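You operate a simulated robot arm through the tools that you are given. There is no shell and no other tool.

You are at the controls of a simulated two-armed robot. One attempt, no reset.

JOB
Trim the air monitor to 20.9 %, then get a GOOD air test.
Fine: shut the blue knob cover again; hold AIR TEST till GOOD shows.

The check looks at the end state, three seconds after you hand in, the way a careful person would. Anything else that was tipped, shoved, dropped, spilled or broken makes it a failure. Lids that push on must go on centred and level and be pressed home; caps that screw on are set level and turned clockwise until they are tight.

ROBOT AND FRAMES
Two 7-joint arms with fingered hands on one trunk that stands fixed in place. Base frame: the origin is at the foot of the trunk, x ahead of it, y to its left, z up. Units: m, degrees, N and s.
The left shoulder is at [0.022, 0.173, 1.519], the right one opposite. With the tool pointing down near the work surface each hand reaches from about 0.1 to 0.72 m from the base axis, measured 20 degrees to its own side. Payload 3.5 kg a hand.
Tool frame (each hand has its own): the origin (TCP) lies between the finger pads and is the grasp point; the fingertips stand 0.03 m ahead of it; z points along the fingers, y is the line along which they close. The gripper opens to 0.104 m; its body begins 0.035 m behind the TCP. The gripper is a hand of 3 fingers: y runs from the thumb to the fingers, the wrist lies at [-0.015, -0.104, -0.178] in the tool frame.
Orientation is told as [roll, pitch, yaw] about the base's x, y, z axes, in that order, counted from this pose: with the fingers straight down and the wrist toward the robot, the tool's x, y and z point along [0, 1, 0], [1, 0, 0] and [0, 0, -1] of the base frame.

CONTROLS
- The arms move only by the tool arm_command. It takes "left_rows", "right_rows" or both (then of equal length, played together; a hand with none holds still); each is a list of rows, each a list of 6 numbers: the shift along the tool's x, y, z in m, then the turn, a rotation vector about the tool's x, y, z in degrees. In form: [[dx, dy, dz, rx, ry, rz], ...]. A call has 1 to 20 rows; each row shifts and turns the commanded pose from where the row before left it, along the tool's axes as they then stand. Rows are played at 5 a second. More than 0.05 m and 8.6 degrees between two rows, and nothing of the call is played. A pose out of reach is approached as far as the arm can. The call stops where the force on the tool passes 40 N (or 10 N more than at its start, if that is more) or the arm is blocked; 0.2 s more then pass. In this call time passes only in rows, and 0.2 s behind the last. It gives the time, the measured TCP pose, the force on the tool (base axes), the opening and the grip force at its end, in the units of the frame above (readings bear some noise), with the torque about the TCP (base axes, N m) and any sound that the robot's microphone picked up.
- Cameras (640 x 400 px; columns grow to the right, rows downward): "scene" is now at [0.0894, -0.0369, 1.6901]; the picture's right is [-0.42, -0.91, 0.00], its down [-0.55, 0.26, -0.79] and it looks along [0.72, -0.34, -0.61] (base axes); focal length 336 px, centre (320, 200). "left" rides on the left gripper at [-0.064, -0.094, -0.117] in its tool frame; the picture's right is [-0.72, -0.33, 0.61], its down [0.64, -0.65, 0.40] and it looks along [0.27, 0.68, 0.68] (tool axes); focal length 238 px, centre (320, 200). "right" rides on the right gripper at [0.064, -0.094, -0.117] in its tool frame; the picture's right is [-0.72, 0.33, -0.61], its down [-0.64, -0.65, 0.40] and it looks along [-0.27, 0.68, 0.68] (tool axes); focal length 238 px, centre (320, 200). There is no depth. A picture from a camera that has moved, and an enlarged one, comes with that camera's place and axes in the base frame and with its lens.
- get_image(camera): a new picture of that camera. It takes no simulated time.
- lift_body(by): moves the trunk up (or, below 0, down) by that many m; the arms and the scene camera ride with it, the base frame stays. It gives what a move gives, with no picture.
- finger_targets(index, middle, thumb_bend, thumb_turn, hand): sets how far each is bent, from 0 (flat) to 1 (curled in); at 0.3 the hand is open as for a grip, at 0.7 the pads meet at the TCP. One left out holds its place. A second passes; each finger stops where it meets its share of the squeeze, and holds until it gets a number again. It is the only way to open and close the hand. It gives what a move gives, with no picture; readings hold the bend of each and the force on the fingers (four entries, about 0 where the hand has none), thumb and palm. thumb_turn goes from beside the hand (0) to across from the fingers (1), as for a grip.
- pan_tilt(pan, tilt): turns the head with the scene camera to pan (to the left, within 86 degrees either way) and tilt (down, from -29 to 69), counted from straight ahead of the robot (the tilt from the chest, where the trunk bows). It gives what a move gives.
- enlarge(camera, box): a new picture of the part [left, top, right, bottom] of that camera's present view, enlarged. It takes no simulated time.
- sign_off(): hands the job in; it is judged then, once.

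Nothing tells you positions but the pictures and the camera data. Unless the task says otherwise, let go and move clear before handing in.

The tools are called as a command line: name --argument value ..., lists and objects as JSON in quotes. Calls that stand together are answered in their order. arm_command: Moves the arms, as the interface text tells. Its arguments: {"type":"object","properties":{"left_rows":{"type":"array","items":{"type":"array","items":{"type":"number"}}},"right_rows":{"type":"array","items":{"type":"array","items":{"type":"number"}}}},"required":[]} The other tools are called the same way: lift_body (by) moves the trunk up or down; finger_targets (index, middle, thumb_bend, thumb_turn, hand) moves the fingers one by one; pan_tilt (pan, tilt) turns the head that bears the scene camera; get_image (camera) takes a picture; enlarge (camera, box) takes an enlarged picture of a part of a camera's view; sign_off () hands the job in.

At the start:

```text
t: 0.0
left_tcp_pos: [0.5214, -0.0397, 1.4091]
left_ee_rot: [0.1, 0.1, 0.1]
left_ft_force: [0.1, -0.5, -0.4]
left_wrist_torque: [-0.01, 0.0, -0.01]
left_width: 0.1038
left_finger_force: 0.0
left_shape: jaw
left_bend: [0.3, 0.3, 0.3, 0.98]
left_finger forces: [0.0, 0.0, 0.0, 0.0, 0.0, 0.0]
right_tcp_pos: [0.3307, -0.4444, 1.3684]
right_ee_rot: [0.0, 0.1, 0.0]
right_ft_force: [0.2, 0.2, 0.1]
right_wrist_torque: [0.01, 0.0, -0.01]
right_width: 0.1037
right_finger_force: 0.0
right_shape: jaw
right_bend: [0.3, 0.3, 0.3, 0.98]
right_finger forces: [0.1, 0.1, 0.0, 0.0, 0.0, 0.1]
trunk travel left (down, up): [-0.613, 0.141]
head pan, tilt (commanded): [-25.1, 37.4]
```

scene: 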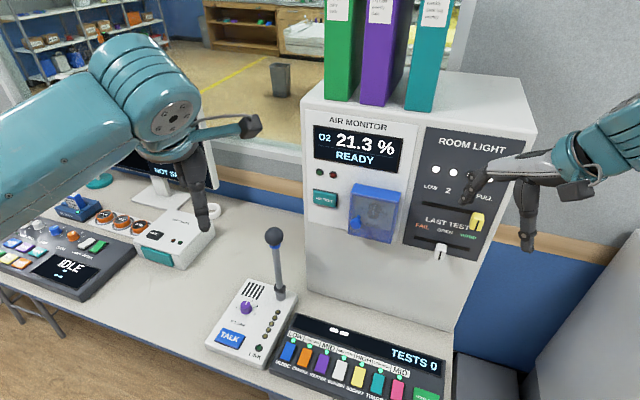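
right: 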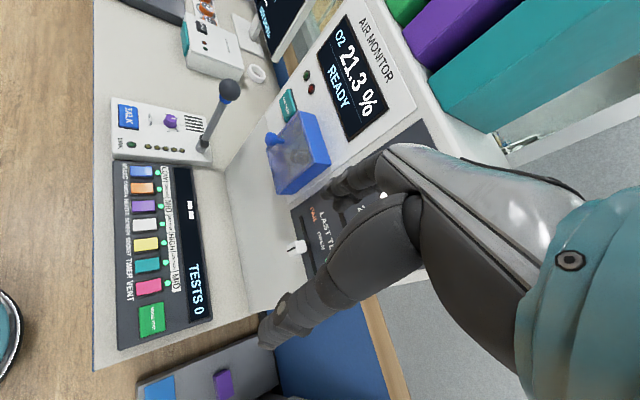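
left: 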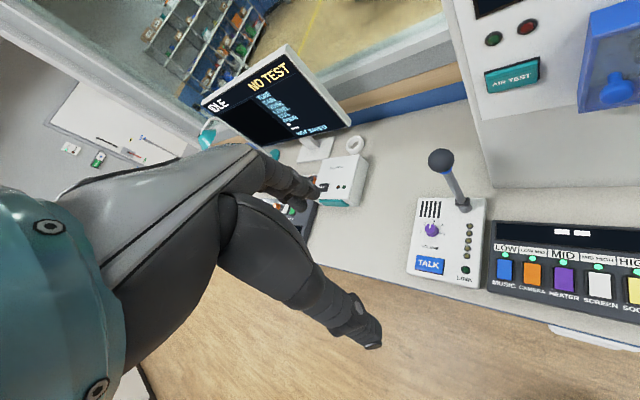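

I see the air monitor cabinet with a display of 21.3 %, a teal AIR TEST button and a blue transparent cover over a knob. First I will look closer to learn the geometry.

enlarge --camera "scene" --box '[290, 100, 530, 250]'

enlarge --camera "right" --box '[230, 60, 390, 160]'

enlarge --camera "left" --box '[440, 0, 640, 125]'

enlarge --camera "right" --box '[230, 60, 358, 210]'

```text
2.67 times, centred on (410, 175) of scene
camera zoom: at [0.0894, -0.0369, 1.6901], right [-0.42, -0.91, 0.0], down [-0.55, 0.26, -0.79], along [0.72, -0.34, -0.61], focal length 896 px, centre (80, 267)
```

zoom: 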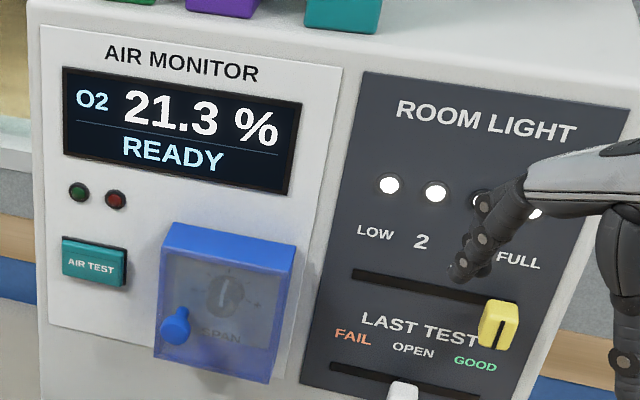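

```text
4.00 times, centred on (310, 110) of right
camera zoom: at [0.2369, -0.3803, 1.4855], right [0.33, -0.72, 0.61], down [-0.65, -0.64, -0.4], along [0.68, -0.27, -0.68], focal length 953 px, centre (360, 560)
```

zoom: 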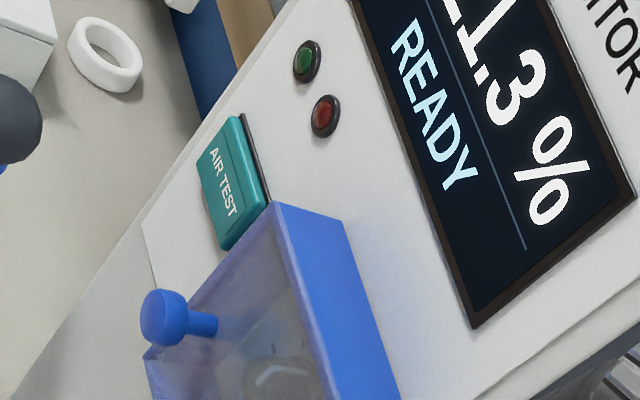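

```text
3.20 times, centred on (540, 62) of left
camera zoom: at [0.4251, -0.1038, 1.5279], right [-0.33, -0.72, -0.61], down [-0.65, 0.64, -0.4], along [0.68, 0.27, -0.68], focal length 763 px, centre (-384, 640)
```

zoom: 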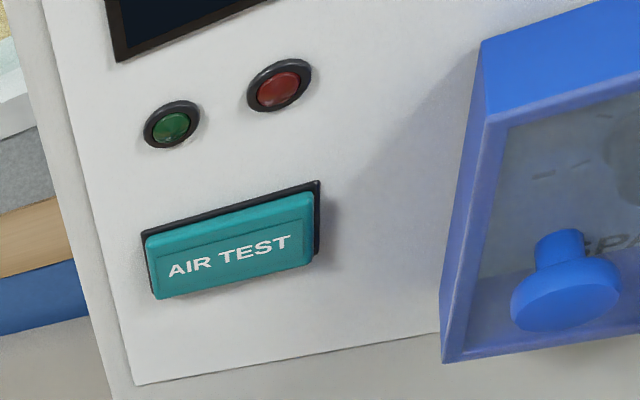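

```text
2.67 times, centred on (294, 135) of right
camera zoom: at [0.2369, -0.3803, 1.4855], right [0.33, -0.72, 0.61], down [-0.65, -0.64, -0.4], along [0.68, -0.27, -0.68], focal length 636 px, centre (389, 373)
```

zoom: 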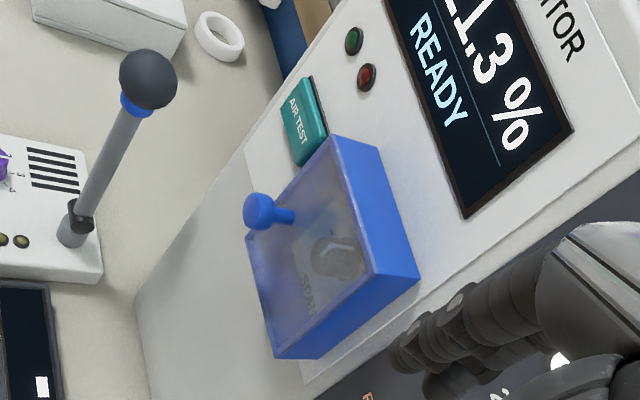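

The cabinet's front face is turned about 47° toward the robot's left. The button is near [0.70, -0.34, 1.17] and the cover pull knob near [0.584, -0.363, 1.175], with its hinge apparently on the right side. Lowering the trunk a bit should make horizontal approaches easier, so I will do that next and look again.

lift_body --by -0.15

get_image --camera "scene"

get_image --camera "right"

get_image --camera "left"

```text
t: 1.8
left_tcp_pos: [0.5195, -0.0397, 1.2609]
left_ee_rot: [-0.1, 0.0, -0.1]
left_ft_force: [0.0, -0.3, -0.2]
left_wrist_torque: [0.03, 0.02, 0.03]
left_width: 0.1037
left_finger_force: 0.0
left_shape: jaw
left_bend: [0.3, 0.3, 0.3, 0.98]
left_finger forces: [0.1, 0.0, 0.1, 0.0, 0.0, 0.0]
right_tcp_pos: [0.3304, -0.4455, 1.2191]
right_ee_rot: [0.0, -0.1, 0.0]
right_ft_force: [0.3, -0.1, 0.0]
right_wrist_torque: [0.0, 0.04, 0.01]
right_width: 0.1037
right_finger_force: 0.1
right_shape: jaw
right_bend: [0.3, 0.3, 0.3, 0.98]
right_finger forces: [0.1, 0.1, 0.0, 0.0, 0.1, 0.0]
trunk travel left (down, up): [-0.463, 0.291]
head pan, tilt (commanded): [-25.1, 37.4]
```

```text
taken
camera scene: at [0.1029, -0.037, 1.5398], right [-0.42, -0.91, 0.0], down [-0.55, 0.26, -0.79], along [0.72, -0.34, -0.61], focal length 336 px, centre (320, 200)
```

scene: 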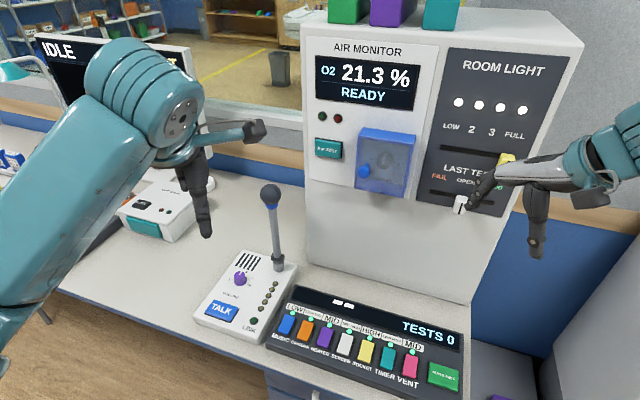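

```text
taken
camera right: at [0.2365, -0.3803, 1.3356], right [0.33, -0.72, 0.61], down [-0.65, -0.64, -0.4], along [0.68, -0.27, -0.68], focal length 238 px, centre (320, 200)
```

right: 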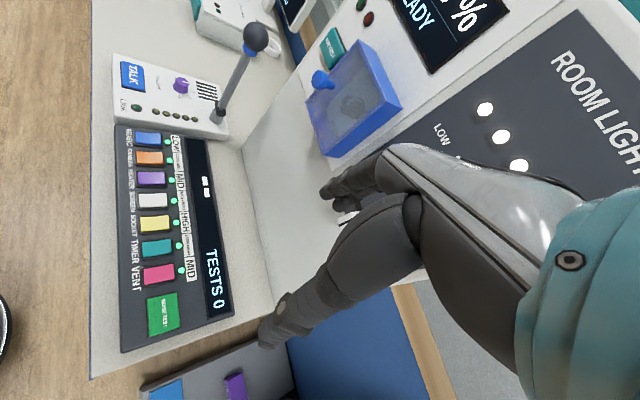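

```text
taken
camera left: at [0.4248, -0.1038, 1.3782], right [-0.33, -0.72, -0.61], down [-0.65, 0.64, -0.4], along [0.68, 0.27, -0.68], focal length 238 px, centre (320, 200)
```

left: 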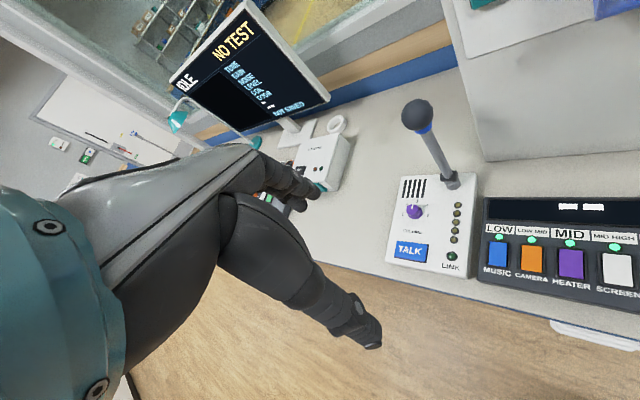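

The lowered view is more frontal. I'll zoom in on the cover to read its hinge and the SPAN dial.

enlarge --camera "scene" --box '[340, 115, 436, 205]'

enlarge --camera "right" --box '[290, 20, 418, 160]'

enlarge --camera "scene" --box '[300, 30, 580, 220]'

```text
4.44 times, centred on (388, 160) of scene
camera zoom: at [0.1029, -0.037, 1.5398], right [-0.42, -0.91, 0.0], down [-0.55, 0.26, -0.79], along [0.72, -0.34, -0.61], focal length 1494 px, centre (18, 378)
```

zoom: 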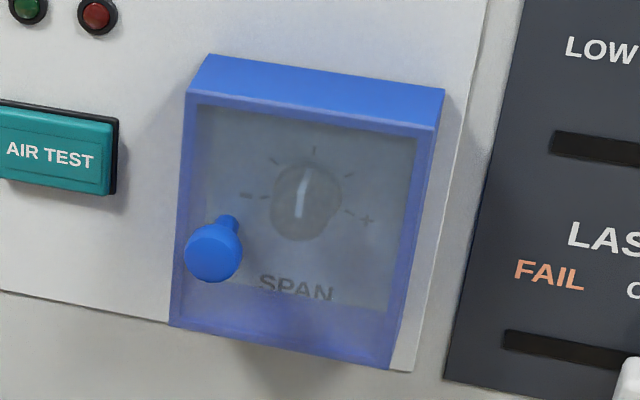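

```text
2.86 times, centred on (354, 90) of right
camera zoom: at [0.2365, -0.3803, 1.3356], right [0.33, -0.72, 0.61], down [-0.65, -0.64, -0.4], along [0.68, -0.27, -0.68], focal length 681 px, centre (223, 514)
```

zoom: 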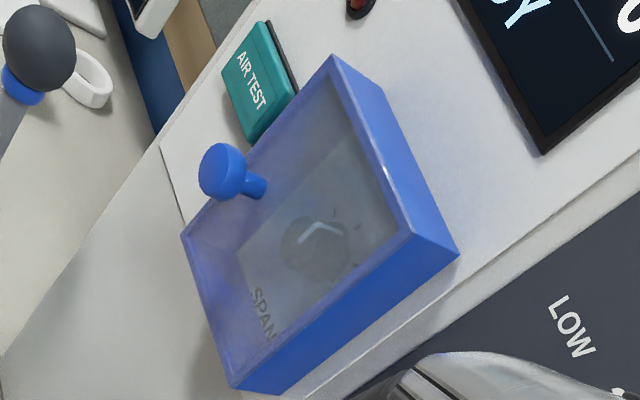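

```text
2.11 times, centred on (440, 125) of scene
camera zoom: at [0.1029, -0.037, 1.5398], right [-0.42, -0.91, 0.0], down [-0.55, 0.26, -0.79], along [0.72, -0.34, -0.61], focal length 707 px, centre (67, 358)
```

zoom: 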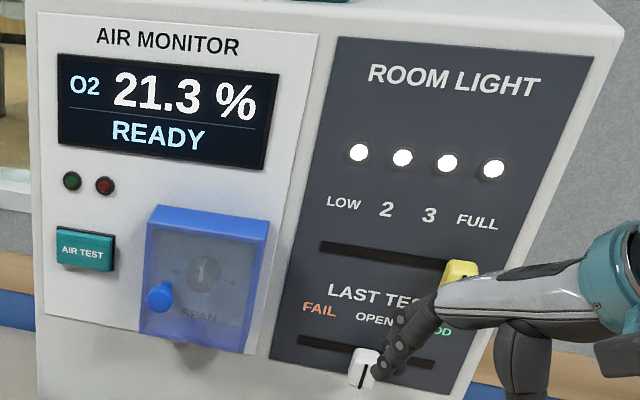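

The SPAN knob is a round dial about 3 cm across, its pointer just past 12 o'clock, with "−" on the left and "+" on the right, so lowering the reading should mean turning it counter-clockwise. The pull knob sits mid-height at the left edge, near [0.586, -0.362, 1.172], so the hinge should be on the right. I'll move the left hand back out of the way and turn the right hand to point at the panel.

arm_command --left_rows '[[0.02, -0.015, 0, 0, 0, 0], [0.02, -0.015, 0, 0, 0, 0], [0.02, -0.015, 0, 0, 0, 0], [0.02, -0.015, 0, 0, 0, 0], [0.02, -0.015, 0, 0, 0, 0], [0.02, -0.015, 0, 0, 0, 0], [0, 0, 0, 0, 0, 0], [0, 0, 0, 0, 0, 0], [0, 0, 0, 0, 0, 0], [0, 0, 0, 0, 0, 0], [0, 0, 0, 0, 0, 0], [0, 0, 0, 0, 0, 0], [0, 0, 0, 0, 0, 0], [0, 0, 0, 0, 0, 0], [0, 0, 0, 0, 0, 0], [0, 0, 0, 0, 0, 0], [0, 0, 0, 0, 0, 0]]' --right_rows '[[0, -0.008, 0, 0, 0, 7.83], [0, -0.008, 0, 0, 0, 7.83], [0, -0.008, 0, 0, 0, 7.83], [0, -0.008, 0, 0, 0, 7.83], [0, -0.008, 0, 0, 0, 7.83], [0, -0.008, 0, 0, 0, 7.85], [0, 0, 0, -8.18, 0, 0], [0, 0, 0, -8.18, 0, 0], [0, 0, 0, -8.18, 0, 0], [0, 0, 0, -8.18, 0, 0], [0, 0, 0, -8.18, 0, 0], [0, 0, 0, -8.18, 0, 0], [0, 0, 0, -8.18, 0, 0], [0, 0, 0, -8.18, 0, 0], [0, 0, 0, -8.18, 0, 0], [0, 0, 0, -8.18, 0, 0], [0, 0, 0, -8.2, 0, 0]]'

get_image --camera "scene"

get_image --camera "right"

```text
t: 5.3
left_tcp_pos: [0.432, 0.0803, 1.2602]
left_ee_rot: [0.0, 0.0, 0.1]
left_ft_force: [-0.2, -0.5, 0.0]
left_wrist_torque: [-0.03, 0.01, 0.0]
left_width: 0.1039
left_finger_force: 0.1
left_shape: jaw
left_bend: [0.3, 0.3, 0.3, 0.98]
left_finger forces: [0.0, 0.1, 0.0, 0.0, 0.0, 0.1]
right_tcp_pos: [0.3669, -0.4826, 1.2202]
right_ee_rot: [-85.2, -90.0, 38.3]
right_ft_force: [0.6, 0.0, 0.3]
right_wrist_torque: [0.0, -0.02, 0.02]
right_width: 0.1038
right_finger_force: 0.1
right_shape: jaw
right_bend: [0.3, 0.3, 0.3, 0.98]
right_finger forces: [0.0, 0.1, 0.1, 0.0, 0.0, 0.0]
right hand out of reach, approached as far as the arm can: row 5, 6, 7, 8, 9, 10
trunk travel left (down, up): [-0.463, 0.291]
head pan, tilt (commanded): [-25.1, 37.4]
```

```text
taken
camera scene: at [0.1034, -0.0371, 1.5396], right [-0.42, -0.91, 0.0], down [-0.55, 0.26, -0.79], along [0.72, -0.34, -0.61], focal length 336 px, centre (320, 200)
```

scene: 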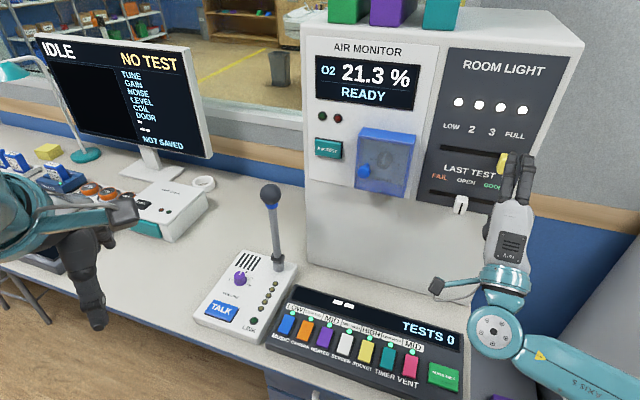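

```text
taken
camera right: at [0.3337, -0.3527, 1.1255], right [-0.94, -0.04, 0.33], down [-0.19, -0.73, -0.65], along [0.27, -0.68, 0.68], focal length 238 px, centre (320, 200)
```

right: 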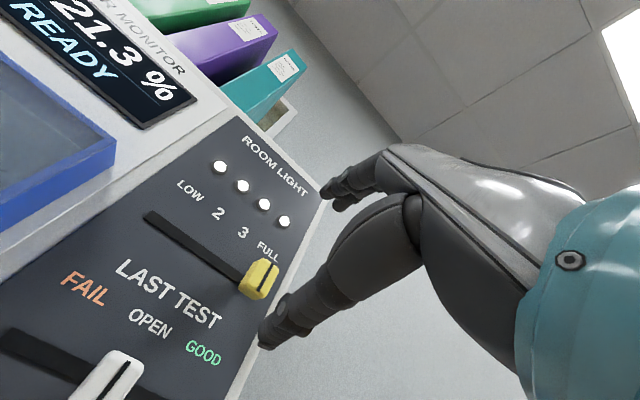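

The right hand now points squarely at the panel, with its TCP about 0.13 m in front of the face. Next I'll move it back a little and sideways until it sits in front of the blue pull knob, then look.

arm_command --right_rows '[[0, 0, -0.02, 0, 0, 0], [0, 0, -0.019, 0, 0, 0], [0.04, -0.008, 0, 0, 0, 0], [0.04, -0.008, 0, 0, 0, 0], [0.04, -0.008, 0, 0, 0, 0], [0.04, -0.008, 0, 0, 0, 0], [0.04, -0.008, 0, 0, 0, 0], [0.043, -0.008, 0, 0, 0, 0]]'

get_image --camera "scene"

get_image --camera "right"

```text
t: 7.2
left_tcp_pos: [0.4331, 0.0803, 1.2595]
left_ee_rot: [0.0, 0.1, 0.1]
left_ft_force: [0.6, 0.2, 0.0]
left_wrist_torque: [-0.04, -0.01, 0.0]
left_width: 0.1036
left_finger_force: 0.0
left_shape: jaw
left_bend: [0.3, 0.3, 0.3, 0.98]
left_finger forces: [0.0, 0.0, 0.0, 0.0, 0.0, 0.1]
right_tcp_pos: [0.5184, -0.2868, 1.1715]
right_ee_rot: [-84.2, -89.9, 37.1]
right_ft_force: [0.5, 1.0, 0.3]
right_wrist_torque: [0.01, 0.0, -0.02]
right_width: 0.1038
right_finger_force: 0.1
right_shape: jaw
right_bend: [0.3, 0.3, 0.3, 0.98]
right_finger forces: [0.0, 0.0, 0.1, 0.1, 0.1, 0.0]
trunk travel left (down, up): [-0.463, 0.291]
head pan, tilt (commanded): [-25.1, 37.4]
```

```text
taken
camera scene: at [0.1042, -0.0363, 1.5396], right [-0.42, -0.91, 0.0], down [-0.55, 0.26, -0.79], along [0.72, -0.34, -0.61], focal length 336 px, centre (320, 200)
```

scene: 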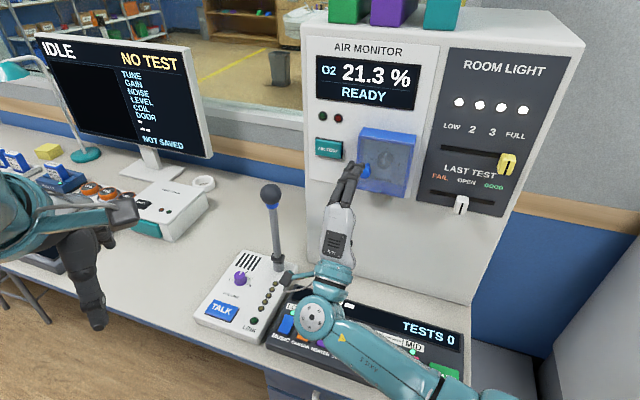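

```text
taken
camera right: at [0.4849, -0.1586, 1.077], right [-0.94, -0.04, 0.33], down [-0.19, -0.73, -0.65], along [0.27, -0.68, 0.68], focal length 238 px, centre (320, 200)
```

right: 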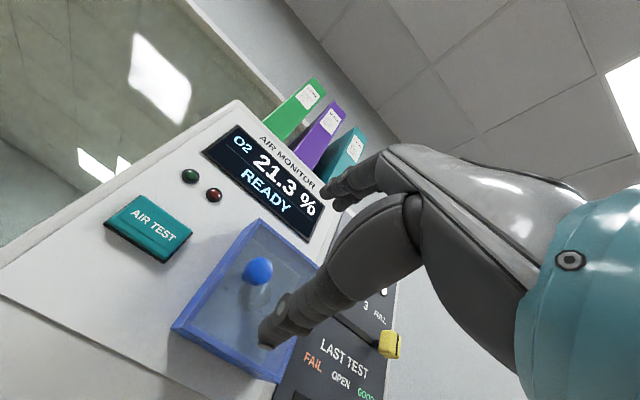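

The hand is in line with the blue knob. By camera it lies about 0.10 m ahead, around 4 mm left and 4 mm lower. I'll advance part of the way and look again.

arm_command --right_rows '[[0.003, -0.004, 0.02, 0, 0, 0], [0, 0, 0.02, 0, 0, 0], [0, 0, 0.02, 0, 0, 0]]'

get_image --camera "right"

enlarge --camera "scene" --box '[320, 115, 440, 205]'

```text
t: 8.0
left_tcp_pos: [0.4307, 0.0802, 1.261]
left_ee_rot: [0.1, 0.1, 0.1]
left_ft_force: [0.1, -0.4, -0.1]
left_wrist_torque: [0.01, 0.01, -0.01]
left_width: 0.1035
left_finger_force: 0.1
left_shape: jaw
left_bend: [0.3, 0.3, 0.3, 0.98]
left_finger forces: [0.1, 0.1, 0.1, 0.1, 0.0, 0.1]
right_tcp_pos: [0.563, -0.3284, 1.1656]
right_ee_rot: [-63.9, -89.9, 16.9]
right_ft_force: [-0.2, 0.3, 0.2]
right_wrist_torque: [0.01, 0.0, -0.03]
right_width: 0.1039
right_finger_force: 0.0
right_shape: jaw
right_bend: [0.3, 0.3, 0.3, 0.98]
right_finger forces: [0.1, 0.0, 0.0, 0.0, 0.1, 0.0]
trunk travel left (down, up): [-0.463, 0.291]
head pan, tilt (commanded): [-25.1, 37.4]
```

```text
taken
camera right: at [0.529, -0.2004, 1.0713], right [-0.94, -0.04, 0.33], down [-0.19, -0.73, -0.65], along [0.27, -0.68, 0.68], focal length 238 px, centre (320, 200)
```

right: 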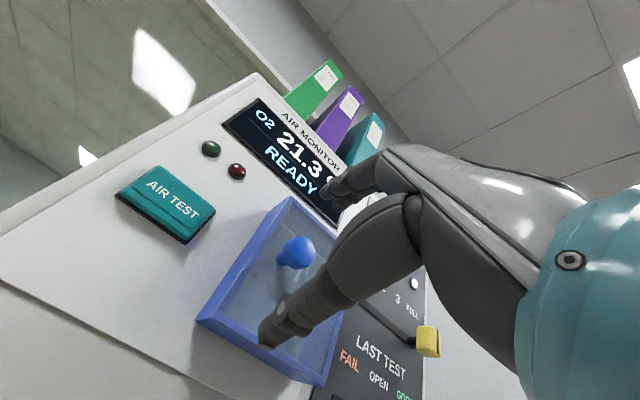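

```text
4.44 times, centred on (380, 160) of scene
camera zoom: at [0.1039, -0.0371, 1.5396], right [-0.42, -0.91, 0.0], down [-0.55, 0.26, -0.79], along [0.72, -0.34, -0.61], focal length 1494 px, centre (53, 378)
```

zoom: 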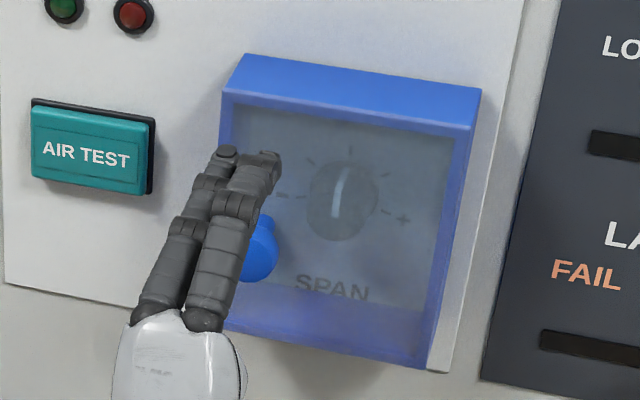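

The hand is aligned with the cap to within a few millimetres and the cap is about 0.04 m ahead. I'll advance 0.028 m and begin closing the fingers around it.

arm_command --right_rows '[[0, 0.0015, 0.014, 0, 0, 0], [0, 0.0015, 0.014, 0, 0, 0]]'

finger_targets --hand "right" --index 0.5 --middle 0.5 --thumb_bend 0.5

get_image --camera "right"

enlarge --camera "scene" --box '[320, 115, 440, 205]'

```text
t: 8.6
left_tcp_pos: [0.4317, 0.0808, 1.2604]
left_ee_rot: [0.0, -0.1, 0.1]
left_ft_force: [0.2, -0.6, 0.5]
left_wrist_torque: [0.0, -0.01, 0.02]
left_width: 0.1035
left_finger_force: 0.0
left_shape: jaw
left_bend: [0.3, 0.3, 0.3, 0.98]
left_finger forces: [0.0, 0.0, 0.0, 0.0, 0.1, 0.1]
right_tcp_pos: [0.579, -0.3503, 1.1702]
right_ee_rot: [-57.3, -89.9, 10.4]
right_ft_force: [1.5, 0.2, 0.3]
right_wrist_torque: [-0.01, -0.02, -0.01]
right_width: 0.1038
right_finger_force: 0.0
right_shape: jaw
right_bend: [0.3, 0.3, 0.3, 0.98]
right_finger forces: [0.1, 0.0, 0.0, 0.1, 0.0, 0.0]
trunk travel left (down, up): [-0.463, 0.291]
head pan, tilt (commanded): [-25.1, 37.4]
```

```text
t: 9.6
left_tcp_pos: [0.4319, 0.0811, 1.26]
left_ee_rot: [0.0, 0.0, 0.1]
left_ft_force: [0.2, 0.3, 0.1]
left_wrist_torque: [0.01, 0.04, 0.02]
left_width: 0.1037
left_finger_force: 0.1
left_shape: jaw
left_bend: [0.3, 0.3, 0.3, 0.98]
left_finger forces: [0.1, 0.0, 0.0, 0.0, 0.0, 0.0]
right_tcp_pos: [0.5798, -0.3498, 1.1703]
right_ee_rot: [-68.5, -89.9, 21.2]
right_ft_force: [0.9, -0.5, -1.2]
right_wrist_torque: [0.0, -0.01, -0.03]
right_width: 0.0529
right_finger_force: 0.0
right_shape: fingers
right_bend: [0.5, 0.5, 0.5, 0.98]
right_finger forces: [0.0, 0.0, 0.1, 0.0, 0.0, 0.0]
trunk travel left (down, up): [-0.463, 0.291]
head pan, tilt (commanded): [-25.1, 37.4]
```

```text
taken
camera right: at [0.5461, -0.221, 1.0755], right [-0.94, -0.04, 0.33], down [-0.19, -0.73, -0.65], along [0.27, -0.68, 0.68], focal length 238 px, centre (320, 200)
```

right: 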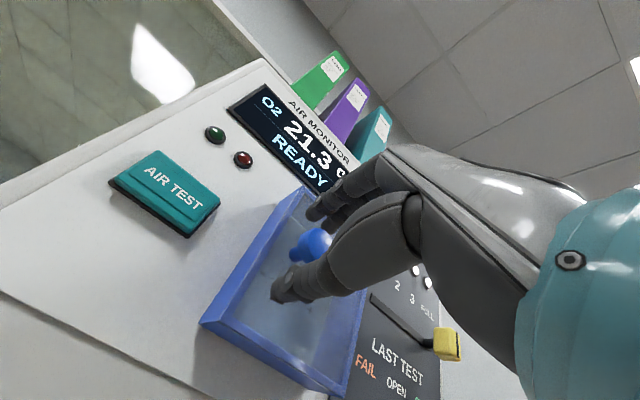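

```text
4.44 times, centred on (380, 160) of scene
camera zoom: at [0.1032, -0.0369, 1.5396], right [-0.42, -0.91, 0.0], down [-0.55, 0.26, -0.79], along [0.72, -0.34, -0.61], focal length 1494 px, centre (53, 378)
```

zoom: 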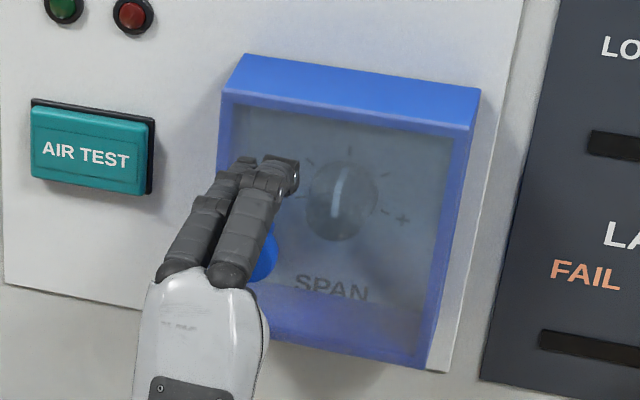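

The fingers are bracketing the cap above and below with no contact yet. I'll close them onto it.

finger_targets --hand "right" --index 0.68 --middle 0.68 --thumb_bend 0.68

get_image --camera "right"

enlarge --camera "scene" --box '[320, 115, 440, 205]'

```text
t: 10.6
left_tcp_pos: [0.4317, 0.0796, 1.2609]
left_ee_rot: [-0.1, 0.0, 0.1]
left_ft_force: [-0.3, 0.1, 0.3]
left_wrist_torque: [0.05, 0.0, 0.01]
left_width: 0.1037
left_finger_force: 0.0
left_shape: jaw
left_bend: [0.3, 0.3, 0.3, 0.98]
left_finger forces: [0.0, 0.0, 0.0, 0.0, 0.0, 0.0]
right_tcp_pos: [0.5788, -0.3497, 1.1699]
right_ee_rot: [-81.0, -90.0, 34.0]
right_ft_force: [0.6, -0.8, 2.5]
right_wrist_torque: [-0.04, -0.03, 0.0]
right_width: 0.0159
right_finger_force: 4.3
right_shape: fingers
right_bend: [0.65, 0.65, 0.64, 0.97]
right_finger forces: [2.7, 2.2, 0.0, 0.0, 3.3, 0.0]
trunk travel left (down, up): [-0.463, 0.291]
head pan, tilt (commanded): [-25.1, 37.4]
```

```text
taken
camera right: at [0.5461, -0.2211, 1.0757], right [-0.94, -0.04, 0.33], down [-0.19, -0.73, -0.65], along [0.27, -0.68, 0.68], focal length 238 px, centre (320, 200)
```

right: 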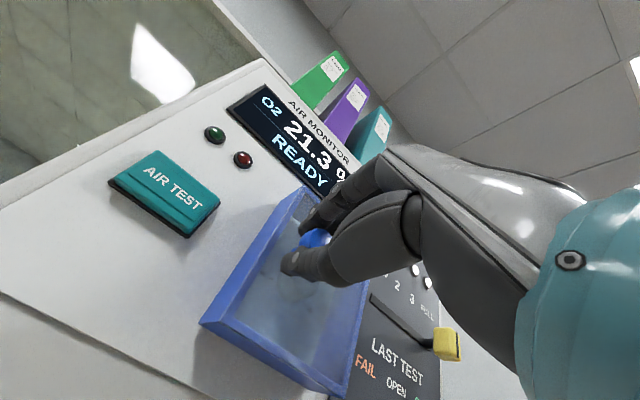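

```text
4.44 times, centred on (380, 160) of scene
camera zoom: at [0.1031, -0.037, 1.5397], right [-0.42, -0.91, 0.0], down [-0.55, 0.26, -0.79], along [0.72, -0.34, -0.61], focal length 1494 px, centre (53, 378)
```

zoom: 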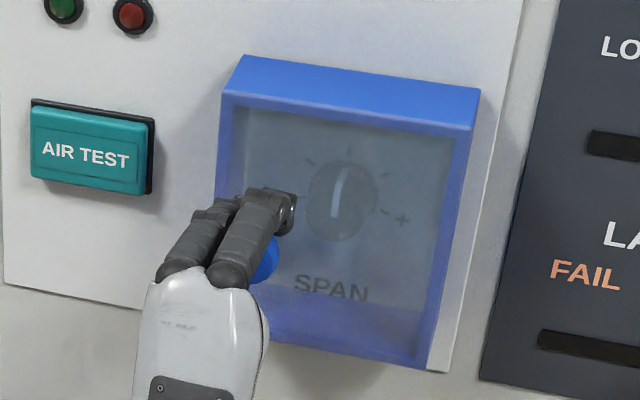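

The cap is gripped above and below at about 4 N. I'll test the hinge with a small opening arc to the right, the hand turning with the door, and check the forces.

arm_command --right_rows '[[-0.0078, 0, -0.0071, 0, 5, 0], [-0.0078, 0, -0.0071, 0, 5, 0]]'

get_image --camera "right"

enlarge --camera "scene" --box '[320, 115, 440, 205]'

```text
t: 11.2
left_tcp_pos: [0.4314, 0.0808, 1.2605]
left_ee_rot: [0.0, -0.1, 0.2]
left_ft_force: [-1.3, -0.6, 0.2]
left_wrist_torque: [0.01, -0.04, -0.01]
left_width: 0.1034
left_finger_force: 0.0
left_shape: jaw
left_bend: [0.3, 0.3, 0.3, 0.98]
left_finger forces: [0.0, 0.1, 0.0, 0.0, 0.0, 0.0]
right_tcp_pos: [0.5595, -0.3516, 1.1704]
right_ee_rot: [-10.0, -89.9, -26.9]
right_ft_force: [0.3, -2.1, 2.5]
right_wrist_torque: [-0.05, 0.04, -0.01]
right_width: 0.0155
right_finger_force: 3.4
right_shape: fingers
right_bend: [0.65, 0.66, 0.65, 0.97]
right_finger forces: [2.5, 2.3, 0.1, 0.0, 2.8, 0.1]
trunk travel left (down, up): [-0.463, 0.291]
head pan, tilt (commanded): [-25.1, 37.4]
```

```text
taken
camera right: at [0.5024, -0.2295, 1.0758], right [-0.92, -0.21, 0.33], down [-0.06, -0.75, -0.65], along [0.38, -0.62, 0.68], focal length 238 px, centre (320, 200)
```

right: 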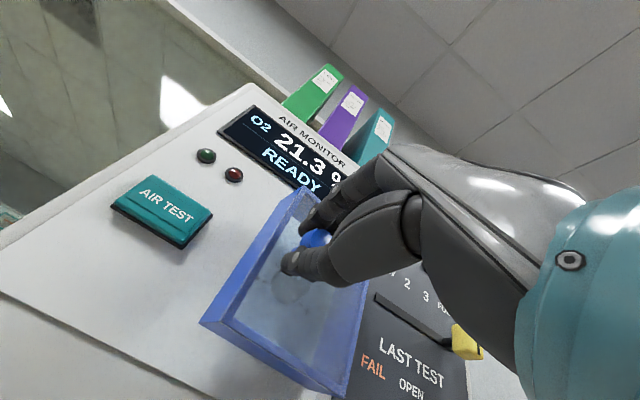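

```text
4.44 times, centred on (380, 160) of scene
camera zoom: at [0.1029, -0.0373, 1.5397], right [-0.42, -0.91, 0.0], down [-0.55, 0.26, -0.79], along [0.72, -0.34, -0.61], focal length 1494 px, centre (53, 378)
```

zoom: 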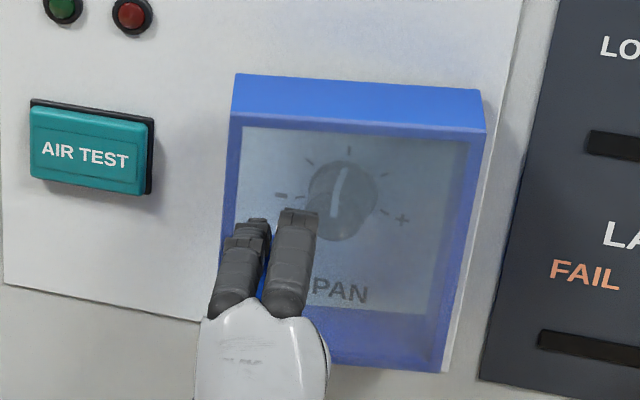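

It works: the cover has swung about 10° on its right-hand hinge with almost no force. I'll carry on around the arc.

arm_command --right_rows '[[-0.0128, 0, -0.011, 0, 8, 0], [-0.0128, 0, -0.011, 0, 8, 0], [-0.0128, 0, -0.011, 0, 8, 0], [-0.0128, 0, -0.011, 0, 8, 0]]'

get_image --camera "scene"

get_image --camera "right"

```text
t: 12.2
left_tcp_pos: [0.4319, 0.0812, 1.2606]
left_ee_rot: [0.0, 0.0, 0.0]
left_ft_force: [0.5, 0.4, -1.1]
left_wrist_torque: [0.03, -0.02, 0.0]
left_width: 0.1036
left_finger_force: 0.1
left_shape: jaw
left_bend: [0.3, 0.3, 0.3, 0.98]
left_finger forces: [0.0, 0.1, 0.0, 0.0, 0.0, 0.0]
right_tcp_pos: [0.4996, -0.3782, 1.1708]
right_ee_rot: [14.2, -89.9, -19.0]
right_ft_force: [-0.6, 1.7, -1.0]
right_wrist_torque: [0.0, 0.03, 0.05]
right_width: 0.0152
right_finger_force: 3.6
right_shape: fingers
right_bend: [0.65, 0.67, 0.65, 0.97]
right_finger forces: [2.4, 1.2, 0.0, 0.1, 3.5, 0.0]
trunk travel left (down, up): [-0.463, 0.291]
head pan, tilt (commanded): [-25.1, 37.4]
```

```text
taken
camera scene: at [0.1029, -0.0368, 1.5397], right [-0.42, -0.91, 0.0], down [-0.55, 0.26, -0.79], along [0.72, -0.34, -0.61], focal length 336 px, centre (320, 200)
```

scene: 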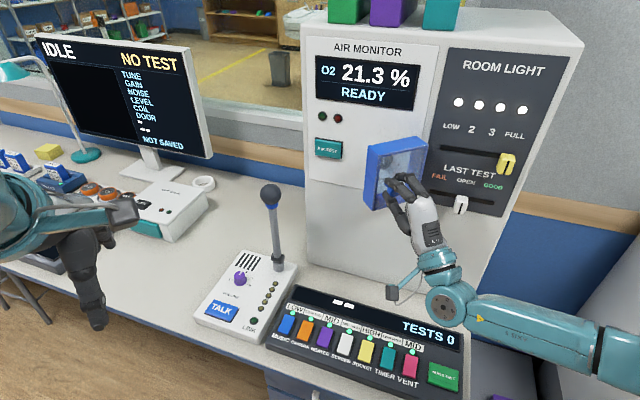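

```text
taken
camera right: at [0.3866, -0.3043, 1.0767], right [-0.67, -0.67, 0.33], down [0.35, -0.67, -0.65], along [0.65, -0.33, 0.68], focal length 238 px, centre (320, 200)
```

right: 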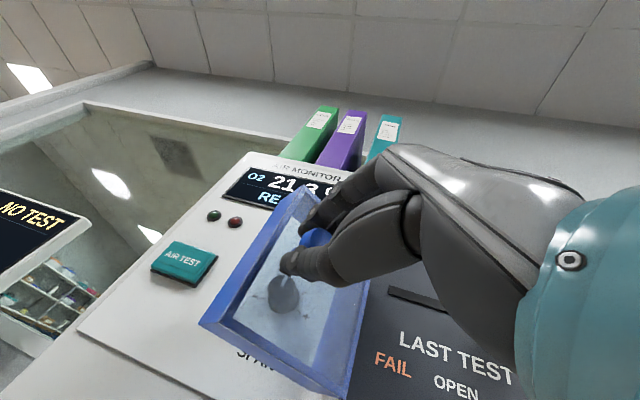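

The cover is open about 42° and the grip is still good. I'll carry on.

arm_command --right_rows '[[-0.0128, 0, -0.011, 0, 8, 0], [-0.0128, 0, -0.011, 0, 8, 0], [-0.0128, 0, -0.011, 0, 8, 0], [-0.0128, 0, -0.011, 0, 8, 0]]'

get_image --camera "scene"

get_image --camera "right"

```text
t: 13.2
left_tcp_pos: [0.432, 0.0805, 1.2588]
left_ee_rot: [-0.1, 0.2, 0.0]
left_ft_force: [0.4, 0.3, 0.8]
left_wrist_torque: [-0.02, 0.02, -0.03]
left_width: 0.1039
left_finger_force: 0.0
left_shape: jaw
left_bend: [0.3, 0.3, 0.3, 0.98]
left_finger forces: [0.0, 0.1, 0.1, 0.1, 0.0, 0.0]
right_tcp_pos: [0.4759, -0.3643, 1.1868]
right_ee_rot: [167.4, -88.4, -148.8]
right_ft_force: [-0.1, 0.2, -0.9]
right_wrist_torque: [0.03, -0.02, -0.03]
right_width: 0.0065
right_finger_force: 0.0
right_shape: fingers
right_bend: [0.68, 0.68, 0.68, 0.97]
right_finger forces: [0.0, 0.0, 0.0, 0.1, 0.1, 0.0]
right hand out of reach, approached as far as the arm can: row 3, 4
trunk travel left (down, up): [-0.463, 0.291]
head pan, tilt (commanded): [-25.1, 37.4]
```

```text
taken
camera scene: at [0.1042, -0.0369, 1.5396], right [-0.42, -0.91, 0.0], down [-0.55, 0.26, -0.79], along [0.72, -0.34, -0.61], focal length 336 px, centre (320, 200)
```

scene: 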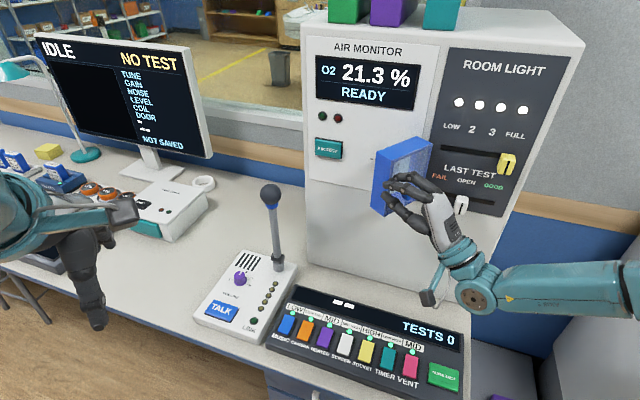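

```text
taken
camera right: at [0.3476, -0.3387, 1.0904], right [-0.36, -0.88, 0.31], down [0.6, -0.47, -0.65], along [0.71, -0.05, 0.7], focal length 238 px, centre (320, 200)
```

right: 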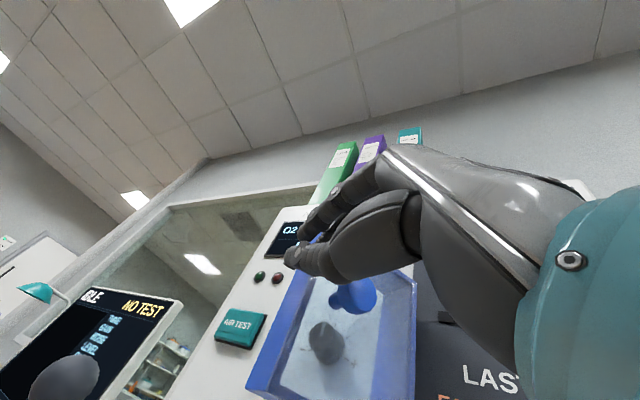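

The arm ran out of reach near the end and the hand slipped off, but the cover is staying open at roughly 55–60°. I'll look closer before pushing it wider from the inside.

enlarge --camera "scene" --box '[340, 115, 484, 220]'

enlarge --camera "right" --box '[230, 180, 460, 400]'

```text
3.81 times, centred on (412, 168) of scene
camera zoom: at [0.1042, -0.0369, 1.5396], right [-0.42, -0.91, 0.0], down [-0.55, 0.26, -0.79], along [0.72, -0.34, -0.61], focal length 1280 px, centre (-30, 324)
```

zoom: 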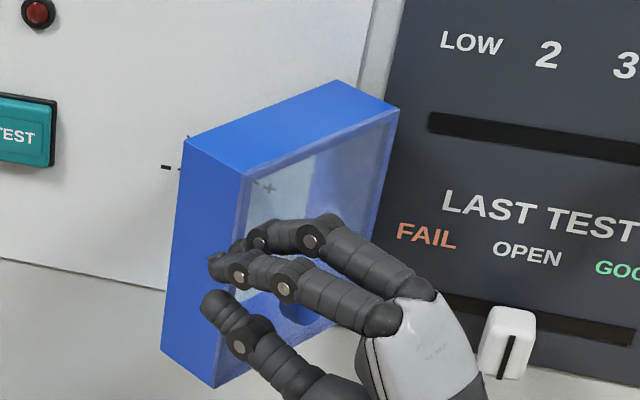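

```text
1.82 times, centred on (345, 290) of right
camera zoom: at [0.3476, -0.3387, 1.0904], right [-0.36, -0.88, 0.31], down [0.6, -0.47, -0.65], along [0.71, -0.05, 0.7], focal length 433 px, centre (274, 36)
```

zoom: 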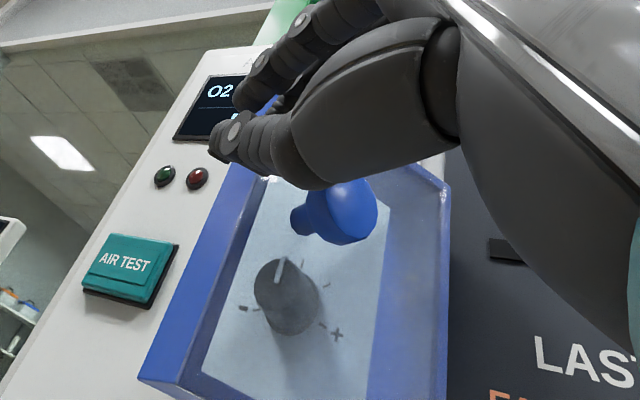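

The cover is holding at about 58° and the SPAN knob inside stands clear of the panel. I'll withdraw the right hand from in front of the cover, then swing it back so it points squarely at the panel to the left of the cover's free edge.

arm_command --right_rows '[[0, 0.008, -0.033, 0, 0, 0], [0, 0.01, -0.033, 0, 0, 0], [0, 0.01, -0.033, 0, 0, 0], [0.0275, 0, 0.0328, 0, 0, 0], [0.0275, 0, 0.0328, 0, 0, 0], [0.0275, 0, 0.0328, 0, 0, 0], [0.0275, 0, 0.0328, 0, 0, 0], [0, 0, 0, 0, -8.2, 0], [0, 0, 0, 0, -8.2, 0], [0, 0, 0, 0, -8.2, 0], [0, 0, 0, 0, -8.2, 0], [0, 0, 0, 0, -8.2, 0], [0, 0, 0, 0, -8.2, 0], [0, 0, 0, 0, -8.2, 0], [0, 0, 0, 0, -8.2, 0]]'

get_image --camera "scene"

get_image --camera "right"

```text
t: 16.4
left_tcp_pos: [0.4316, 0.081, 1.2594]
left_ee_rot: [0.0, 0.2, 0.1]
left_ft_force: [0.3, 1.0, -0.4]
left_wrist_torque: [-0.03, -0.01, -0.04]
left_width: 0.1035
left_finger_force: 0.0
left_shape: jaw
left_bend: [0.3, 0.3, 0.3, 0.98]
left_finger forces: [0.0, 0.0, 0.0, 0.0, 0.0, 0.0]
right_tcp_pos: [0.4702, -0.2491, 1.2184]
right_ee_rot: [101.1, -88.4, -148.4]
right_ft_force: [-0.3, -0.5, -0.2]
right_wrist_torque: [-0.02, -0.01, 0.01]
right_width: 0.0061
right_finger_force: 0.1
right_shape: fingers
right_bend: [0.68, 0.68, 0.68, 0.97]
right_finger forces: [0.1, 0.0, 0.1, 0.0, 0.0, 0.0]
trunk travel left (down, up): [-0.463, 0.291]
head pan, tilt (commanded): [-25.1, 37.4]
```

```text
taken
camera scene: at [0.1036, -0.0364, 1.5396], right [-0.42, -0.91, 0.0], down [-0.55, 0.26, -0.79], along [0.72, -0.34, -0.61], focal length 336 px, centre (320, 200)
```

scene: 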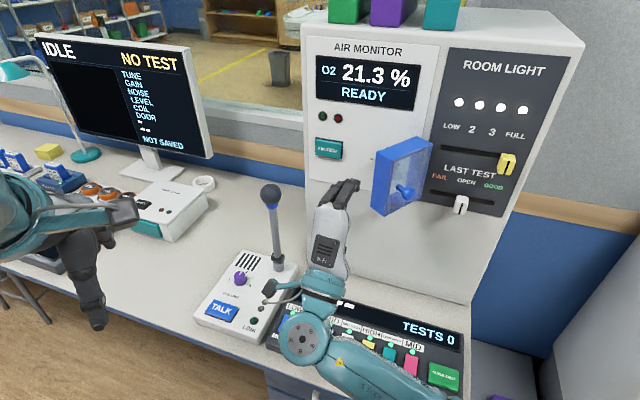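

```text
taken
camera right: at [0.4395, -0.1182, 1.1252], right [-0.95, -0.04, 0.3], down [-0.18, -0.72, -0.67], along [0.25, -0.69, 0.68], focal length 238 px, centre (320, 200)
```

right: 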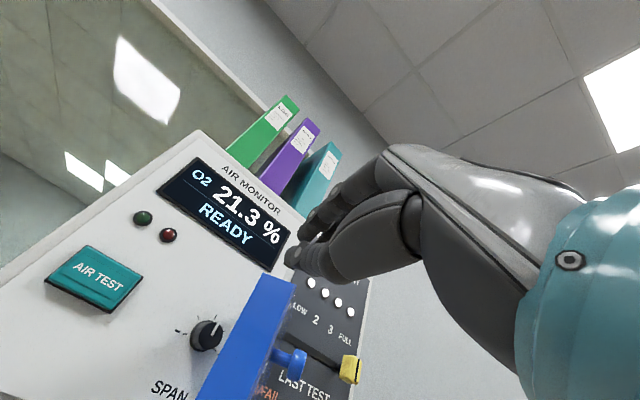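

The hand is square to the panel again, left of the open cover, and I can see the SPAN knob in the wrist camera. I'll move left a little and reach in beside the cover's free edge, above the knob.

arm_command --right_rows '[[0.0175, 0, 0, 0, 0, 0], [0.0175, 0, 0.02, 0, 0, 0], [0, 0, 0.035, 0, 0, 0], [0, 0, 0.035, 0, 0, 0], [0, 0, 0.035, 0, 0, 0], [0, 0, 0.03, 0, 0, 0]]'

get_image --camera "right"

enlarge --camera "scene" --box '[320, 105, 464, 220]'

```text
t: 17.8
left_tcp_pos: [0.4329, 0.0793, 1.2603]
left_ee_rot: [-0.1, 0.1, 0.1]
left_ft_force: [-0.2, -0.6, 0.7]
left_wrist_torque: [0.0, 0.02, -0.03]
left_width: 0.1038
left_finger_force: 0.0
left_shape: jaw
left_bend: [0.3, 0.3, 0.3, 0.98]
left_finger forces: [0.1, 0.1, 0.0, 0.1, 0.1, 0.0]
right_tcp_pos: [0.6008, -0.3402, 1.2209]
right_ee_rot: [99.4, -88.4, -146.5]
right_ft_force: [0.0, 0.5, -0.8]
right_wrist_torque: [0.0, -0.02, 0.02]
right_width: 0.0061
right_finger_force: 0.0
right_shape: fingers
right_bend: [0.68, 0.68, 0.68, 0.97]
right_finger forces: [0.1, 0.0, 0.0, 0.0, 0.0, 0.0]
trunk travel left (down, up): [-0.463, 0.291]
head pan, tilt (commanded): [-25.1, 37.4]
```

```text
taken
camera right: at [0.5697, -0.2096, 1.1273], right [-0.95, -0.05, 0.3], down [-0.18, -0.72, -0.67], along [0.25, -0.69, 0.68], focal length 238 px, centre (320, 200)
```

right: 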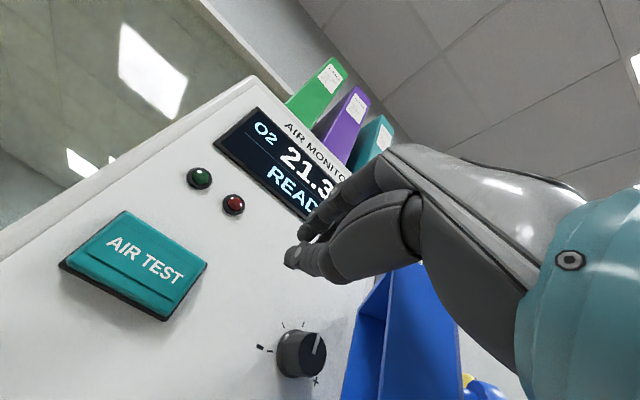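

```text
3.48 times, centred on (392, 162) of scene
camera zoom: at [0.1036, -0.0371, 1.5396], right [-0.42, -0.91, 0.0], down [-0.55, 0.26, -0.79], along [0.72, -0.34, -0.61], focal length 1169 px, centre (70, 330)
```

zoom: 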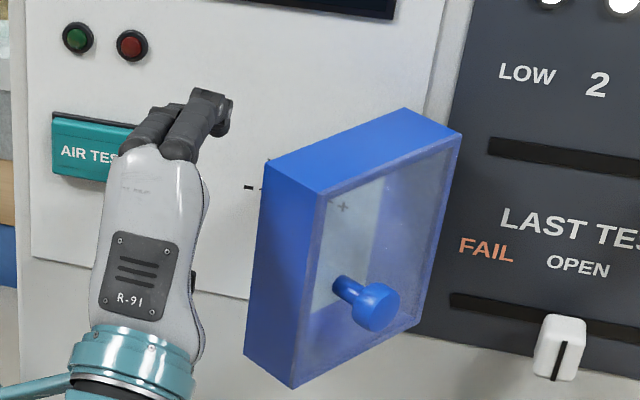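

The fingers are inside the line of the cover's rim and clear of the knob. I'll sweep right in small steps to push the cover wider open.

arm_command --right_rows '[[-0.015, 0, 0, 0, 0, 0], [-0.015, 0, 0, 0, 0, 0], [-0.015, 0, 0, 0, 0, 0], [-0.015, 0, 0, 0, 0, 0]]'

get_image --camera "right"

enlarge --camera "scene" --box '[320, 105, 464, 220]'

```text
t: 18.8
left_tcp_pos: [0.4312, 0.0808, 1.2605]
left_ee_rot: [0.0, 0.0, 0.1]
left_ft_force: [0.2, -0.4, 0.0]
left_wrist_torque: [-0.03, 0.01, 0.03]
left_width: 0.1038
left_finger_force: 0.1
left_shape: jaw
left_bend: [0.3, 0.3, 0.3, 0.98]
left_finger forces: [0.0, 0.1, 0.1, 0.0, 0.0, 0.1]
right_tcp_pos: [0.5564, -0.3804, 1.218]
right_ee_rot: [100.6, -88.4, -147.4]
right_ft_force: [-1.3, 1.5, -0.1]
right_wrist_torque: [0.07, -0.03, 0.02]
right_width: 0.0063
right_finger_force: 0.1
right_shape: fingers
right_bend: [0.68, 0.68, 0.68, 0.97]
right_finger forces: [0.0, 0.1, 0.0, 0.0, 1.0, 0.1]
trunk travel left (down, up): [-0.463, 0.291]
head pan, tilt (commanded): [-25.1, 37.4]
```

```text
taken
camera right: at [0.5256, -0.2502, 1.1253], right [-0.95, -0.05, 0.3], down [-0.18, -0.72, -0.67], along [0.25, -0.69, 0.68], focal length 238 px, centre (320, 200)
```

right: 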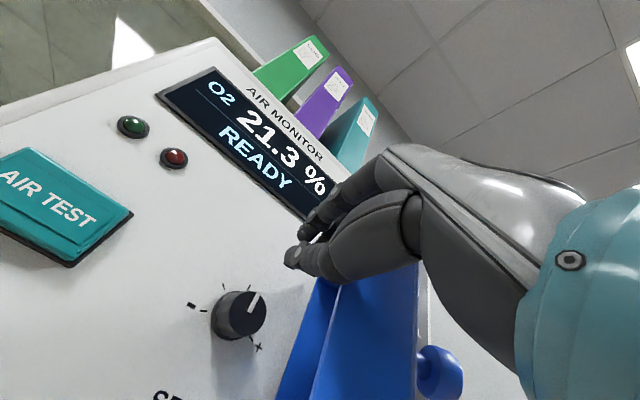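

```text
3.48 times, centred on (392, 162) of scene
camera zoom: at [0.1029, -0.0368, 1.5397], right [-0.42, -0.91, 0.0], down [-0.55, 0.26, -0.79], along [0.72, -0.34, -0.61], focal length 1169 px, centre (70, 330)
```

zoom: 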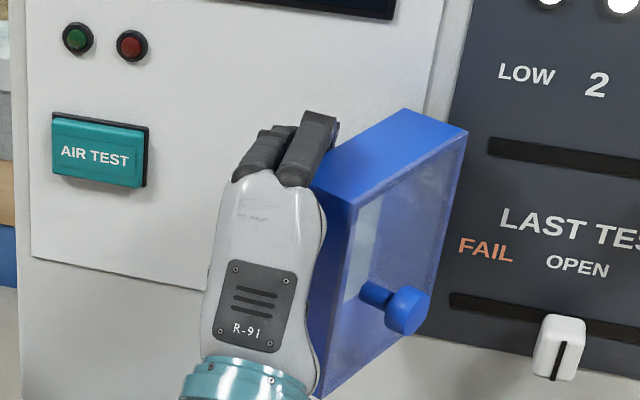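

The cover is opening with light contact. I'll keep sweeping right.

arm_command --right_rows '[[-0.015, 0, 0, 0, 0, 0], [-0.015, 0, 0, 0, 0, 0], [-0.015, 0, 0, 0, 0, 0], [-0.015, 0, 0, 0, 0, 0]]'

get_image --camera "right"

enlarge --camera "scene" --box '[320, 105, 464, 220]'

```text
t: 19.8
left_tcp_pos: [0.4316, 0.0815, 1.26]
left_ee_rot: [0.0, 0.2, 0.1]
left_ft_force: [-0.4, -0.2, 0.4]
left_wrist_torque: [0.02, 0.02, 0.01]
left_width: 0.1036
left_finger_force: 0.0
left_shape: jaw
left_bend: [0.3, 0.3, 0.3, 0.98]
left_finger forces: [0.0, 0.1, 0.0, 0.1, 0.0, 0.0]
right_tcp_pos: [0.5135, -0.4194, 1.2169]
right_ee_rot: [100.3, -88.5, -147.2]
right_ft_force: [0.5, 3.5, -0.3]
right_wrist_torque: [-0.03, 0.01, 0.08]
right_width: 0.0064
right_finger_force: 1.6
right_shape: fingers
right_bend: [0.68, 0.68, 0.68, 0.97]
right_finger forces: [0.0, 3.5, 0.1, 0.0, 0.0, 0.0]
trunk travel left (down, up): [-0.463, 0.291]
head pan, tilt (commanded): [-25.1, 37.4]
```

```text
taken
camera right: at [0.4825, -0.2888, 1.1232], right [-0.95, -0.05, 0.3], down [-0.18, -0.72, -0.67], along [0.25, -0.69, 0.68], focal length 238 px, centre (320, 200)
```

right: 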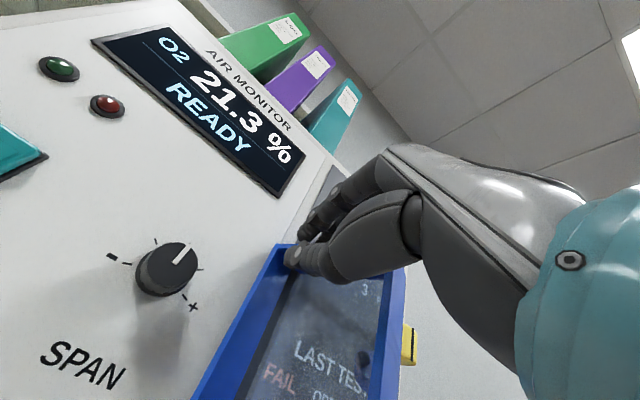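

```text
3.48 times, centred on (392, 162) of scene
camera zoom: at [0.1038, -0.0358, 1.5396], right [-0.42, -0.91, 0.0], down [-0.55, 0.26, -0.79], along [0.72, -0.34, -0.61], focal length 1169 px, centre (70, 330)
```

zoom: 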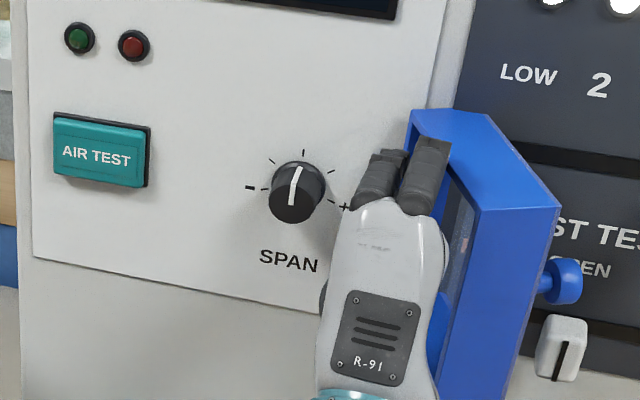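

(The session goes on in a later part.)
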